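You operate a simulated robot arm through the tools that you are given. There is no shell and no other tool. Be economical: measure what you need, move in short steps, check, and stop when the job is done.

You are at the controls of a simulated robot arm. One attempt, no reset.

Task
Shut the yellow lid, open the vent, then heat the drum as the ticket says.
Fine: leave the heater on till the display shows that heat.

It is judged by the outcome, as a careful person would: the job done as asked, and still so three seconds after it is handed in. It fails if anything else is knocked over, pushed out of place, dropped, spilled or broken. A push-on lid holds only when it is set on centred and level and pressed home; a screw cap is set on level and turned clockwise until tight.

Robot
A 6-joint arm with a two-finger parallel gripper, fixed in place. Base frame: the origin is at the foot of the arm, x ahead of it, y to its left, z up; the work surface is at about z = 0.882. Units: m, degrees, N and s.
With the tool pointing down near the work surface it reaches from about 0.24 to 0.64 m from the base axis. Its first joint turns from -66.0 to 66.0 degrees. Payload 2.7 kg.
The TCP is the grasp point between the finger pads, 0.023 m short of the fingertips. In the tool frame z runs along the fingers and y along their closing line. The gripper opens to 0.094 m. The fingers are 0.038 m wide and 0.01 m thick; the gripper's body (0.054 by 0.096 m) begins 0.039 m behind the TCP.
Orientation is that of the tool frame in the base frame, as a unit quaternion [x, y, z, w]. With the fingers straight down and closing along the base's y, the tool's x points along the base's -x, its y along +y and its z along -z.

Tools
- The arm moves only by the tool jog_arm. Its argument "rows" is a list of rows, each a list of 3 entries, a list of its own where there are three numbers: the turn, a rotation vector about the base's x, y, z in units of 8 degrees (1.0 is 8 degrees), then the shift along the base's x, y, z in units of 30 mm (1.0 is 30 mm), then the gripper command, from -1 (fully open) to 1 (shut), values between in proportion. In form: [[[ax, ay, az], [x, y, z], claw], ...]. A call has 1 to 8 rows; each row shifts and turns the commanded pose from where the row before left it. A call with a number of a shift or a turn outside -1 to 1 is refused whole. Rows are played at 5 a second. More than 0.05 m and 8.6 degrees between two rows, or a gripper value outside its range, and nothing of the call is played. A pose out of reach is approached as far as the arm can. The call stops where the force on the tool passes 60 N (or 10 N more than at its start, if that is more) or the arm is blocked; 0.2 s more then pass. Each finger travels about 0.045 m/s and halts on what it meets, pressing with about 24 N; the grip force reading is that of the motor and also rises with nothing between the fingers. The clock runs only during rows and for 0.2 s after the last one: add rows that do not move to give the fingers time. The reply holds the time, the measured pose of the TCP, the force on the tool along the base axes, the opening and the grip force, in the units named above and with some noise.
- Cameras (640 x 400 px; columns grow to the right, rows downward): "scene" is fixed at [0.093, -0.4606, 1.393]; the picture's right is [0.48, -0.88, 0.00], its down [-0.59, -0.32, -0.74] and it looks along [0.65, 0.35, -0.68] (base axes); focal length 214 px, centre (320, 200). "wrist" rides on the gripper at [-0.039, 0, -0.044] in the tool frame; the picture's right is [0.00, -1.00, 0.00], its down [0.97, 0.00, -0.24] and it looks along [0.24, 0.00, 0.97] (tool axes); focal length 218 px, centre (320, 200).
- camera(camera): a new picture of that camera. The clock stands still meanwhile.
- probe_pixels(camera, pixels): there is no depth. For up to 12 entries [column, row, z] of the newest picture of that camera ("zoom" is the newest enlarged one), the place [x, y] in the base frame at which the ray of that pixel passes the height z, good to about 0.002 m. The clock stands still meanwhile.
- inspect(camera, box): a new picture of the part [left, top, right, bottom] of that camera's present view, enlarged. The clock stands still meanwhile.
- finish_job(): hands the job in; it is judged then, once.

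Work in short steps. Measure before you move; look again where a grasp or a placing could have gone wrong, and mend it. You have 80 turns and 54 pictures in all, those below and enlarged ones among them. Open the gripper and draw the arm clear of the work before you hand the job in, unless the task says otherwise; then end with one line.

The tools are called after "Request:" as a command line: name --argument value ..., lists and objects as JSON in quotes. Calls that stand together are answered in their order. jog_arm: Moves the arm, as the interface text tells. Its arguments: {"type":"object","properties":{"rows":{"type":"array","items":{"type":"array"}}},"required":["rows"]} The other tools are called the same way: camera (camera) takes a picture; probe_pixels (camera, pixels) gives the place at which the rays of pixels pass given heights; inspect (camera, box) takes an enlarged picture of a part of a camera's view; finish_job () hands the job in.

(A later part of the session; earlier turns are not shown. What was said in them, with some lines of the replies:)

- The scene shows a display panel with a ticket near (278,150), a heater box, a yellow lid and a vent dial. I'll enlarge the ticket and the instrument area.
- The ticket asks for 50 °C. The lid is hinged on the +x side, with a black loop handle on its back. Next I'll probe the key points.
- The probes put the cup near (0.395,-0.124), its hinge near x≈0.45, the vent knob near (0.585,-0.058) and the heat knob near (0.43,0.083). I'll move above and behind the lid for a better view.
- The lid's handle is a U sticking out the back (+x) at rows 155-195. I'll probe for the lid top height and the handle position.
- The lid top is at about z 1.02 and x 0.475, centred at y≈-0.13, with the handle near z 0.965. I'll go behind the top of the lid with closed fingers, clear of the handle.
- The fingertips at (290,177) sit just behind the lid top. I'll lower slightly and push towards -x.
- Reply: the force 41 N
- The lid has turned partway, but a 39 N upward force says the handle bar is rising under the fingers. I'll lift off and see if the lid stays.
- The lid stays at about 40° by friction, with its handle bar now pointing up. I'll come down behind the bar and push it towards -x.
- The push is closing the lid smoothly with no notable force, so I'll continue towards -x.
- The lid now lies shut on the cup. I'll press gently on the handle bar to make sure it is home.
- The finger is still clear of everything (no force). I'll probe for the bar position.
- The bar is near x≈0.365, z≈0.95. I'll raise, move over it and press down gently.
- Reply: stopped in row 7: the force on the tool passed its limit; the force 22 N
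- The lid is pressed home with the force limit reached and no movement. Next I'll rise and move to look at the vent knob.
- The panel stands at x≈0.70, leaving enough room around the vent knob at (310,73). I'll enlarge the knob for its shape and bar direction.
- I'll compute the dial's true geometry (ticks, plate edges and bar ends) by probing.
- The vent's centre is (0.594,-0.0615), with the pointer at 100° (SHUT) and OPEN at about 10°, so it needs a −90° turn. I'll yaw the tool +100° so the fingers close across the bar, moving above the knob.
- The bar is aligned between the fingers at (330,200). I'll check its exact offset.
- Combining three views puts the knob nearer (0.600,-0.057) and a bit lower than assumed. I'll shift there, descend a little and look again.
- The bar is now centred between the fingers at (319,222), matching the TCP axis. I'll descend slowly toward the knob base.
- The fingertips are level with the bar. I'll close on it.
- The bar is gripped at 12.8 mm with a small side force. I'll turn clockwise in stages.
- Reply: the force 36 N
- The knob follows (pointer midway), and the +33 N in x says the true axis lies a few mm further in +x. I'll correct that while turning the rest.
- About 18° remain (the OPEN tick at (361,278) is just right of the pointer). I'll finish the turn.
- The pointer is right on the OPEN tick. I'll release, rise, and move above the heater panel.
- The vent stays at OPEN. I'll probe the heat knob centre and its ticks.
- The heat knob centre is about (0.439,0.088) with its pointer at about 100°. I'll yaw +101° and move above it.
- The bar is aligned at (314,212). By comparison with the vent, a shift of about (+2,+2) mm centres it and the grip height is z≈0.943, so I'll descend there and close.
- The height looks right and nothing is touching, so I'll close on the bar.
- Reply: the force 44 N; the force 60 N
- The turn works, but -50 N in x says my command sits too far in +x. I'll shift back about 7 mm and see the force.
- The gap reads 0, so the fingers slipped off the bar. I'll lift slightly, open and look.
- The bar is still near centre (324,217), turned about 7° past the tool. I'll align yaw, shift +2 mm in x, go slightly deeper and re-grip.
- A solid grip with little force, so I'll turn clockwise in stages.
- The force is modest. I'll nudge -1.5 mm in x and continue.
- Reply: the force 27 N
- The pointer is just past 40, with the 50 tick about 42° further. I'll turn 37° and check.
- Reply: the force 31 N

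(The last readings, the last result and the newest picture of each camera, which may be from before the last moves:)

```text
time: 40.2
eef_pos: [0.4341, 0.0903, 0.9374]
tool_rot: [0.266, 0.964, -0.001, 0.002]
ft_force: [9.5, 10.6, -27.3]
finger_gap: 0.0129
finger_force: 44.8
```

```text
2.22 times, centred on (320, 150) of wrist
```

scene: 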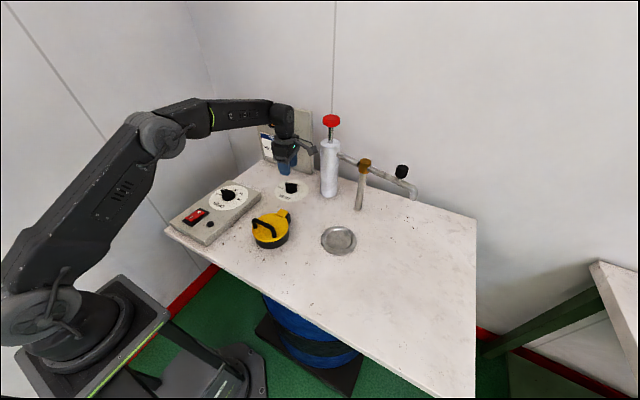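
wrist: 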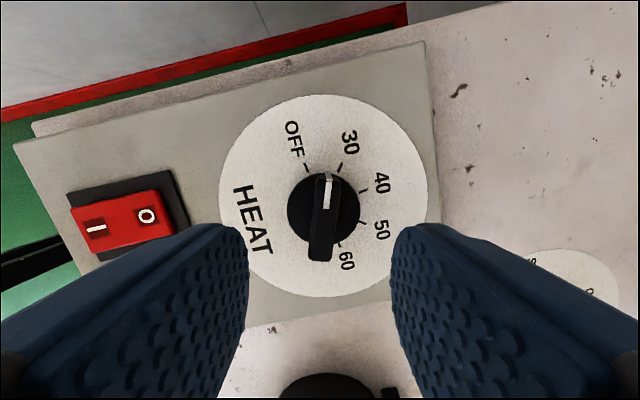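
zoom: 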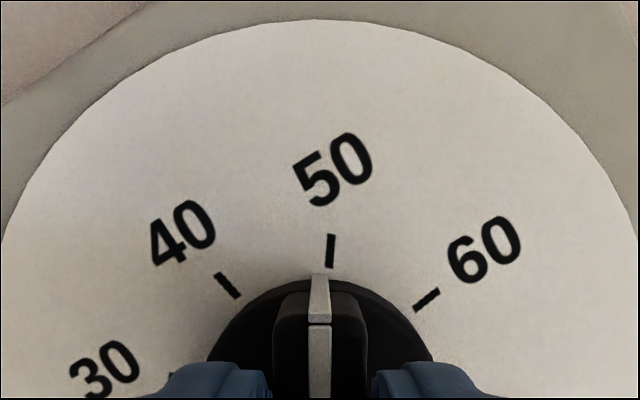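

About 4° remain to the 50 tick. I'll turn that, then release and rise.

Request:
jog_arm --rows '[[[0, 0, -0.55], [0, 0, 0], 1], [[0, 0, 0], [0, 0, 0], 1]]'

Request:
jog_arm --rows '[[[0, 0, 0], [0, 0, 0], 0.2], [[0, 0, 0], [0, 0, 0], 0], [[0, 0, 0], [0, 0, 0], 0], [[0, 0, 0], [0, 0, 1], 0], [[0, 0, 0.5], [0, 0, 1], 0], [[0, 0, 1], [-0.7, 0, 0.5], 1], [[0, 0, 1], [-0.7, 0, 0], 1], [[0, 0, 1], [-0.7, 0, 0], 1]]'

Request:
camera --camera "wrist"

Request:
inspect --camera "scene" --box '[160, 90, 330, 250]'

```text
time: 40.8
eef_pos: [0.4338, 0.0898, 0.9372]
tool_rot: [0.302, 0.953, -0.001, 0.003]
ft_force: [12.9, 12.7, -30.0]
finger_gap: 0.0129
finger_force: 45.1
```

```text
time: 42.6
eef_pos: [0.3705, 0.091, 1.0125]
tool_rot: [0.061, 0.998, 0.0, 0.003]
ft_force: [0.8, -0.9, 0.2]
finger_gap: 0.0
finger_force: 24.1
```

```text
15 pictures are left
```

wrist: 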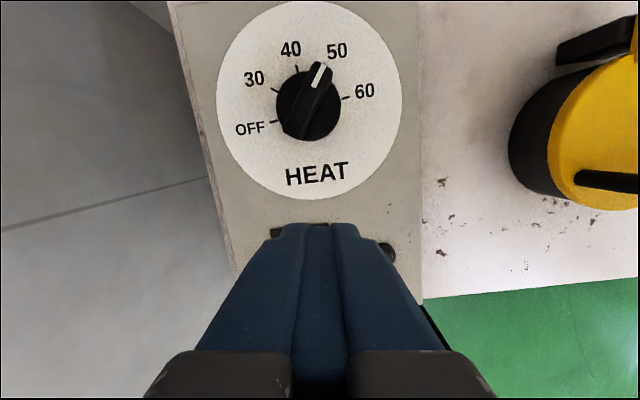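

```text
2.50 times, centred on (245, 170) of scene
```

zoom: 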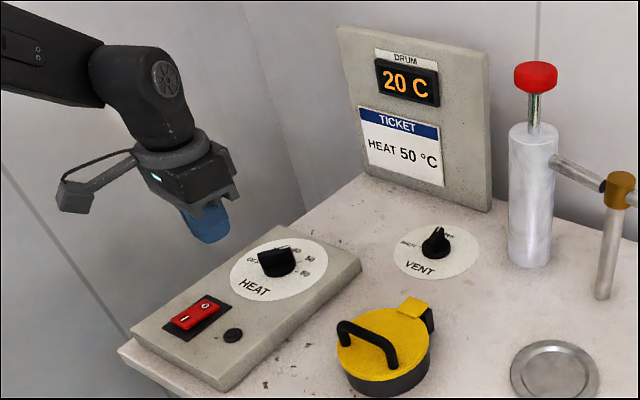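

The knob reads 50. Next is the rocker: its "I" end is computed at about (0.308,0.106). I'll turn the tool to yaw 90 so the closed fingers are narrow along the rocker and move above it.

Request:
jog_arm --rows '[[[0, 0, 1], [-0.7, 0.17, 0], 1], [[0, 0, 1], [-0.7, 0.17, 0], 1], [[0, 0, 1], [-0.68, 0.16, 0], 1], [[0, 0, 1], [0, 0, 0], 1], [[0, 0, 1], [0, 0, 0], 1], [[0, 0, 1], [0, 0, 0], 1], [[0, 0, 1], [0, 0, 0], 1], [[0, 0, 1], [0, 0, 0], 1]]'

Request:
jog_arm --rows '[[[0, 0, 1], [0, 0, -0.3], 1], [[0, 0, 1], [0, 0, -0.3], 1], [[0, 0, 1], [0, 0, -0.3], 1], [[0, 0, 1], [0, 0, -0.3], 1], [[0, 0, 0.1], [0, 0, -0.3], 1], [[0, 0, 0], [0, 0, 0], 1]]'

Request:
inspect --camera "scene" --box '[160, 150, 260, 250]'

Request:
camera --camera "wrist"

```text
time: 44.4
eef_pos: [0.3076, 0.1052, 1.0125]
tool_rot: [-0.477, 0.879, 0.001, 0.002]
ft_force: [-0.6, 0.7, 1.2]
finger_gap: 0.0
finger_force: 24.2
```

```text
time: 45.8
eef_pos: [0.3075, 0.105, 0.9675]
tool_rot: [-0.706, 0.709, 0.001, 0.002]
ft_force: [0.1, -0.3, 0.1]
finger_gap: 0.0
finger_force: 24.3
```

```text
4.00 times, centred on (210, 200) of scene
```

zoom: 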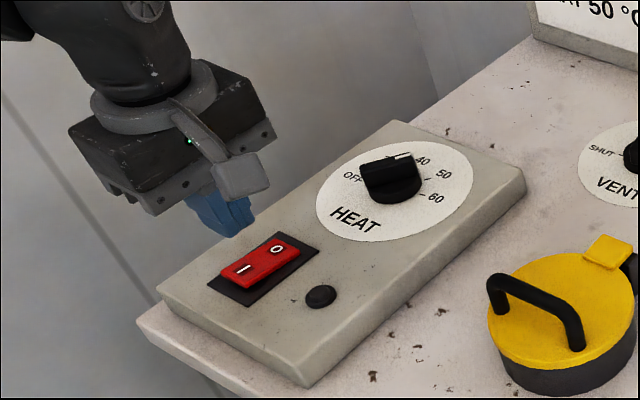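

```text
12 pictures are left
```

wrist: 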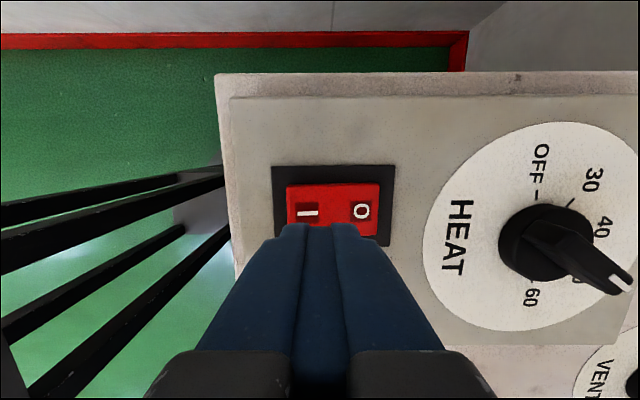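

The "I" is at column 307 and the rocker centre at 334, so I'll shift -9 mm in x and press down in small steps.

Request:
jog_arm --rows '[[[0, 0, 0], [-0.3, 0.03, 0], 1], [[0, 0, 0], [0, 0, -0.4], 1], [[0, 0, 0], [0, 0, -0.3], 1], [[0, 0, 0], [0, 0, -0.15], 1], [[0, 0, 0], [0, 0, -0.15], 1], [[0, 0, 0], [0, 0, 0], 1]]'

Request:
inspect --camera "scene" --box '[160, 100, 320, 250]'

```text
time: 47.2
eef_pos: [0.2986, 0.1059, 0.9375]
tool_rot: [-0.705, 0.709, 0.002, 0.001]
ft_force: [-1.0, 0.0, 0.1]
finger_gap: 0.0
finger_force: 23.9
```

```text
2.67 times, centred on (240, 175) of scene
```

zoom: 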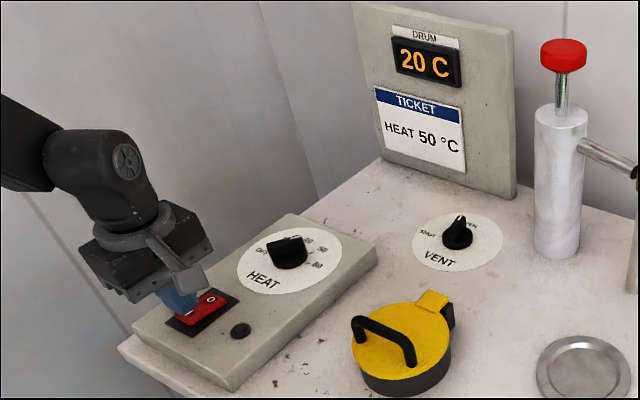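

The fingertips are just above the "I" end with no contact yet. I'll press further in small steps.

Request:
jog_arm --rows '[[[0, 0, 0], [0, 0, -0.12], 1], [[0, 0, 0], [0, 0, -0.12], 1], [[0, 0, 0], [0, 0, -0.12], 1], [[0, 0, 0], [0, 0, -0.12], 1], [[0, 0, 0], [0, 0, 0], 1]]'

Request:
inspect --camera "scene" --box '[160, 100, 320, 250]'

```text
time: 48.4
eef_pos: [0.2993, 0.107, 0.923]
tool_rot: [-0.705, 0.709, 0.002, 0.002]
ft_force: [-0.5, 0.0, -0.4]
finger_gap: 0.0001
finger_force: 23.8
```

```text
2.67 times, centred on (240, 175) of scene
```

zoom: 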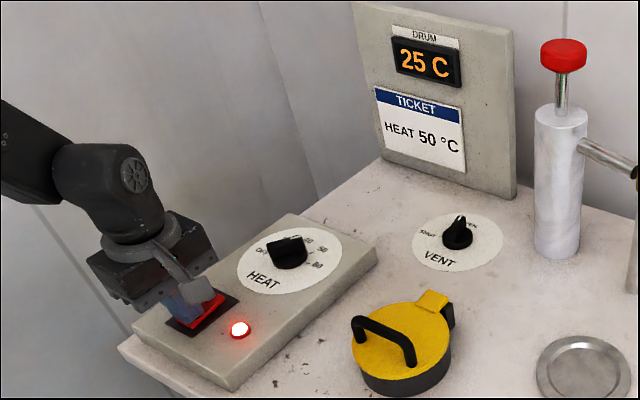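

The heater is on: the lamp is lit and the display reads 25 C. I'll lift clear and let it heat.

Request:
jog_arm --rows '[[[0, 0, 0], [0, 0, 1], 1], [[0, 0, 0], [0, 0, 1], 1], [[0, 0, 0], [0, 0, 1], 1], [[0, 0, 0], [0, 0, 1], -0.5], [[0, 0, 0], [0, 0, 0.5], -0.5], [[0, 0, 0], [0, 0, 0], -0.5]]'

Request:
inspect --camera "scene" --box '[160, 100, 320, 250]'

```text
time: 49.8
eef_pos: [0.2992, 0.1069, 1.0587]
tool_rot: [-0.705, 0.709, 0.002, 0.001]
ft_force: [-0.5, 0.1, -0.3]
finger_gap: 0.0688
finger_force: 0.0
```

```text
2.67 times, centred on (240, 175) of scene
```

zoom: 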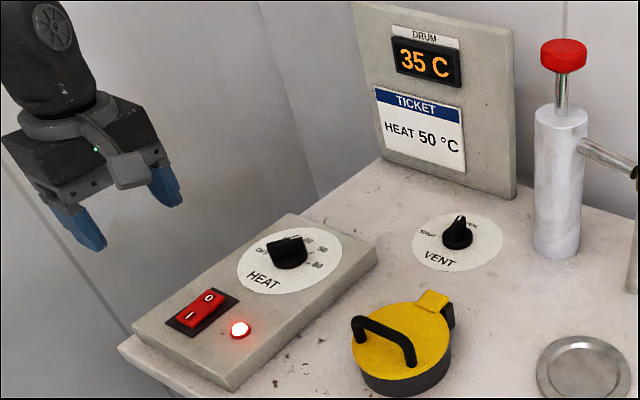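

35 C and rising at about 7 C/s. I'll wait about 2 s more.

Request:
jog_arm --rows '[[[0, 0, 0], [0, 0, 0], -0.5], [[0, 0, 0], [0, 0, 0], -0.5], [[0, 0, 0], [0, 0, 0], -0.5], [[0, 0, 0], [0, 0, 0], -0.5], [[0, 0, 0], [0, 0, 0], -0.5], [[0, 0, 0], [0, 0, 0], -0.5], [[0, 0, 0], [0, 0, 0], -0.5], [[0, 0, 0], [0, 0, 0], -0.5]]'

Request:
inspect --camera "scene" --box '[160, 100, 320, 250]'

```text
time: 51.6
eef_pos: [0.2992, 0.1056, 1.0573]
tool_rot: [-0.706, 0.708, 0.002, 0.002]
ft_force: [0.2, -0.3, -0.5]
finger_gap: 0.0704
finger_force: 0.2
```

```text
2.67 times, centred on (240, 175) of scene
```

zoom: 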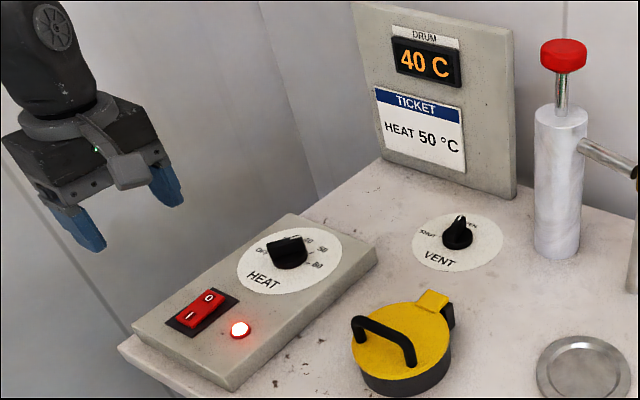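

40 C and slowing. I'll wait more.

Request:
jog_arm --rows '[[[0, 0, 0], [0, 0, 0], -0.5], [[0, 0, 0], [0, 0, 0], -0.5], [[0, 0, 0], [0, 0, 0], -0.5], [[0, 0, 0], [0, 0, 0], -0.5], [[0, 0, 0], [0, 0, 0], -0.5], [[0, 0, 0], [0, 0, 0], -0.5], [[0, 0, 0], [0, 0, 0], -0.5], [[0, 0, 0], [0, 0, 0], -0.5]]'

Request:
jog_arm --rows '[[[0, 0, 0], [0, 0, 0], -0.5], [[0, 0, 0], [0, 0, 0], -0.5], [[0, 0, 0], [0, 0, 0], -0.5], [[0, 0, 0], [0, 0, 0], -0.5], [[0, 0, 0], [0, 0, 0], -0.5]]'

Request:
inspect --camera "scene" --box '[160, 100, 320, 250]'

```text
time: 53.4
eef_pos: [0.2997, 0.1062, 1.0571]
tool_rot: [-0.705, 0.709, 0.002, 0.002]
ft_force: [0.0, -0.6, 1.4]
finger_gap: 0.0704
finger_force: 0.0
```

```text
time: 54.6
eef_pos: [0.2996, 0.1066, 1.0584]
tool_rot: [-0.705, 0.709, 0.001, 0.002]
ft_force: [0.4, 0.0, 0.5]
finger_gap: 0.0708
finger_force: 0.1
```

```text
2.67 times, centred on (240, 175) of scene
```

zoom: 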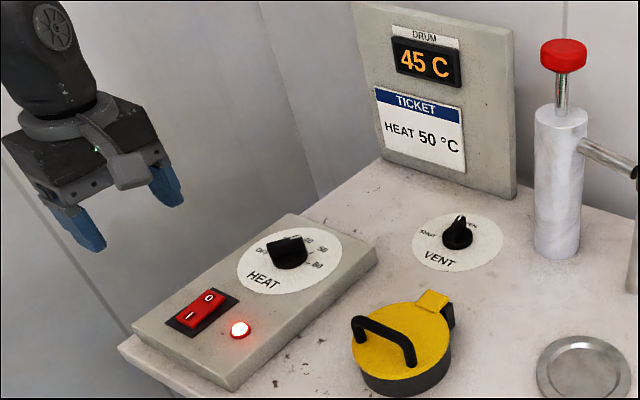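

45 C, approaching the 50 setpoint. I'll wait about 4 s more.

Request:
jog_arm --rows '[[[0, 0, 0], [0, 0, 0], -0.5], [[0, 0, 0], [0, 0, 0], -0.5], [[0, 0, 0], [0, 0, 0], -0.5], [[0, 0, 0], [0, 0, 0], -0.5], [[0, 0, 0], [0, 0, 0], -0.5], [[0, 0, 0], [0, 0, 0], -0.5], [[0, 0, 0], [0, 0, 0], -0.5], [[0, 0, 0], [0, 0, 0], -0.5]]'

Request:
jog_arm --rows '[[[0, 0, 0], [0, 0, 0], -0.5], [[0, 0, 0], [0, 0, 0], -0.5], [[0, 0, 0], [0, 0, 0], -0.5], [[0, 0, 0], [0, 0, 0], -0.5], [[0, 0, 0], [0, 0, 0], -0.5], [[0, 0, 0], [0, 0, 0], -0.5], [[0, 0, 0], [0, 0, 0], -0.5], [[0, 0, 0], [0, 0, 0], -0.5]]'

Request:
inspect --camera "scene" --box '[160, 100, 320, 250]'

```text
time: 56.4
eef_pos: [0.2995, 0.1054, 1.0594]
tool_rot: [-0.705, 0.709, 0.002, 0.002]
ft_force: [-0.1, -0.4, -0.1]
finger_gap: 0.0704
finger_force: 0.0
```

```text
time: 58.2
eef_pos: [0.2991, 0.1055, 1.0573]
tool_rot: [-0.706, 0.709, 0.002, 0.001]
ft_force: [-0.1, -0.4, 0.4]
finger_gap: 0.0704
finger_force: 0.1
```

```text
2.67 times, centred on (240, 175) of scene
```

zoom: 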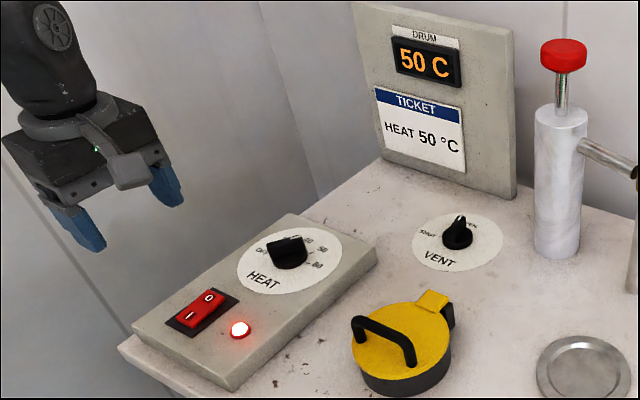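

The display reads 50 C. I'll wait another ~3 s to confirm the thermostat holds.

Request:
jog_arm --rows '[[[0, 0, 0], [0, 0, 0.5], -1], [[0, 0, 0], [0, 0, 0.5], -1], [[0, 0, 0], [0, 0, 0], -1], [[0, 0, 0], [0, 0, 0], -1], [[0, 0, 0], [0, 0, 0], -1], [[0, 0, 0], [0, 0, 0], -1], [[0, 0, 0], [0, 0, 0], -1], [[0, 0, 0], [0, 0, 0], -1]]'

Request:
jog_arm --rows '[[[0, 0, 0], [0, 0, 0], -1], [[0, 0, 0], [0, 0, 0], -1], [[0, 0, 0], [0, 0, 0], -1], [[0, 0, 0], [0, 0, 0], -1], [[0, 0, 0], [0, 0, 0], -1], [[0, 0, 0], [0, 0, 0], -1], [[0, 0, 0], [0, 0, 0], -1], [[0, 0, 0], [0, 0, 0], -1]]'

Request:
inspect --camera "scene" --box '[160, 100, 320, 250]'

```text
time: 60.0
eef_pos: [0.2988, 0.1058, 1.0882]
tool_rot: [-0.705, 0.709, 0.001, 0.003]
ft_force: [-0.5, -0.5, 0.2]
finger_gap: 0.0939
finger_force: 0.0
```

```text
time: 61.8
eef_pos: [0.3001, 0.1067, 1.088]
tool_rot: [-0.705, 0.709, 0.002, 0.002]
ft_force: [-0.5, 0.5, -0.6]
finger_gap: 0.0938
finger_force: 0.1
```

```text
2.67 times, centred on (240, 175) of scene
```

zoom: 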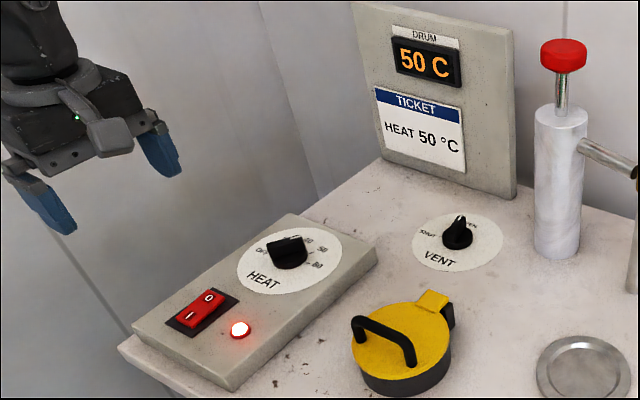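

The display holds at 50 C, the lid is shut, the vent is at OPEN, and the arm is clear with the gripper open. I'll hand the job in.

Request:
finish_job

```text
The job is handed in.
```

I shut the yellow lid, opened the vent and heated the drum to the ticket's 50 °C; the display was holding at 50 C when I handed the job in, with the heater left on.
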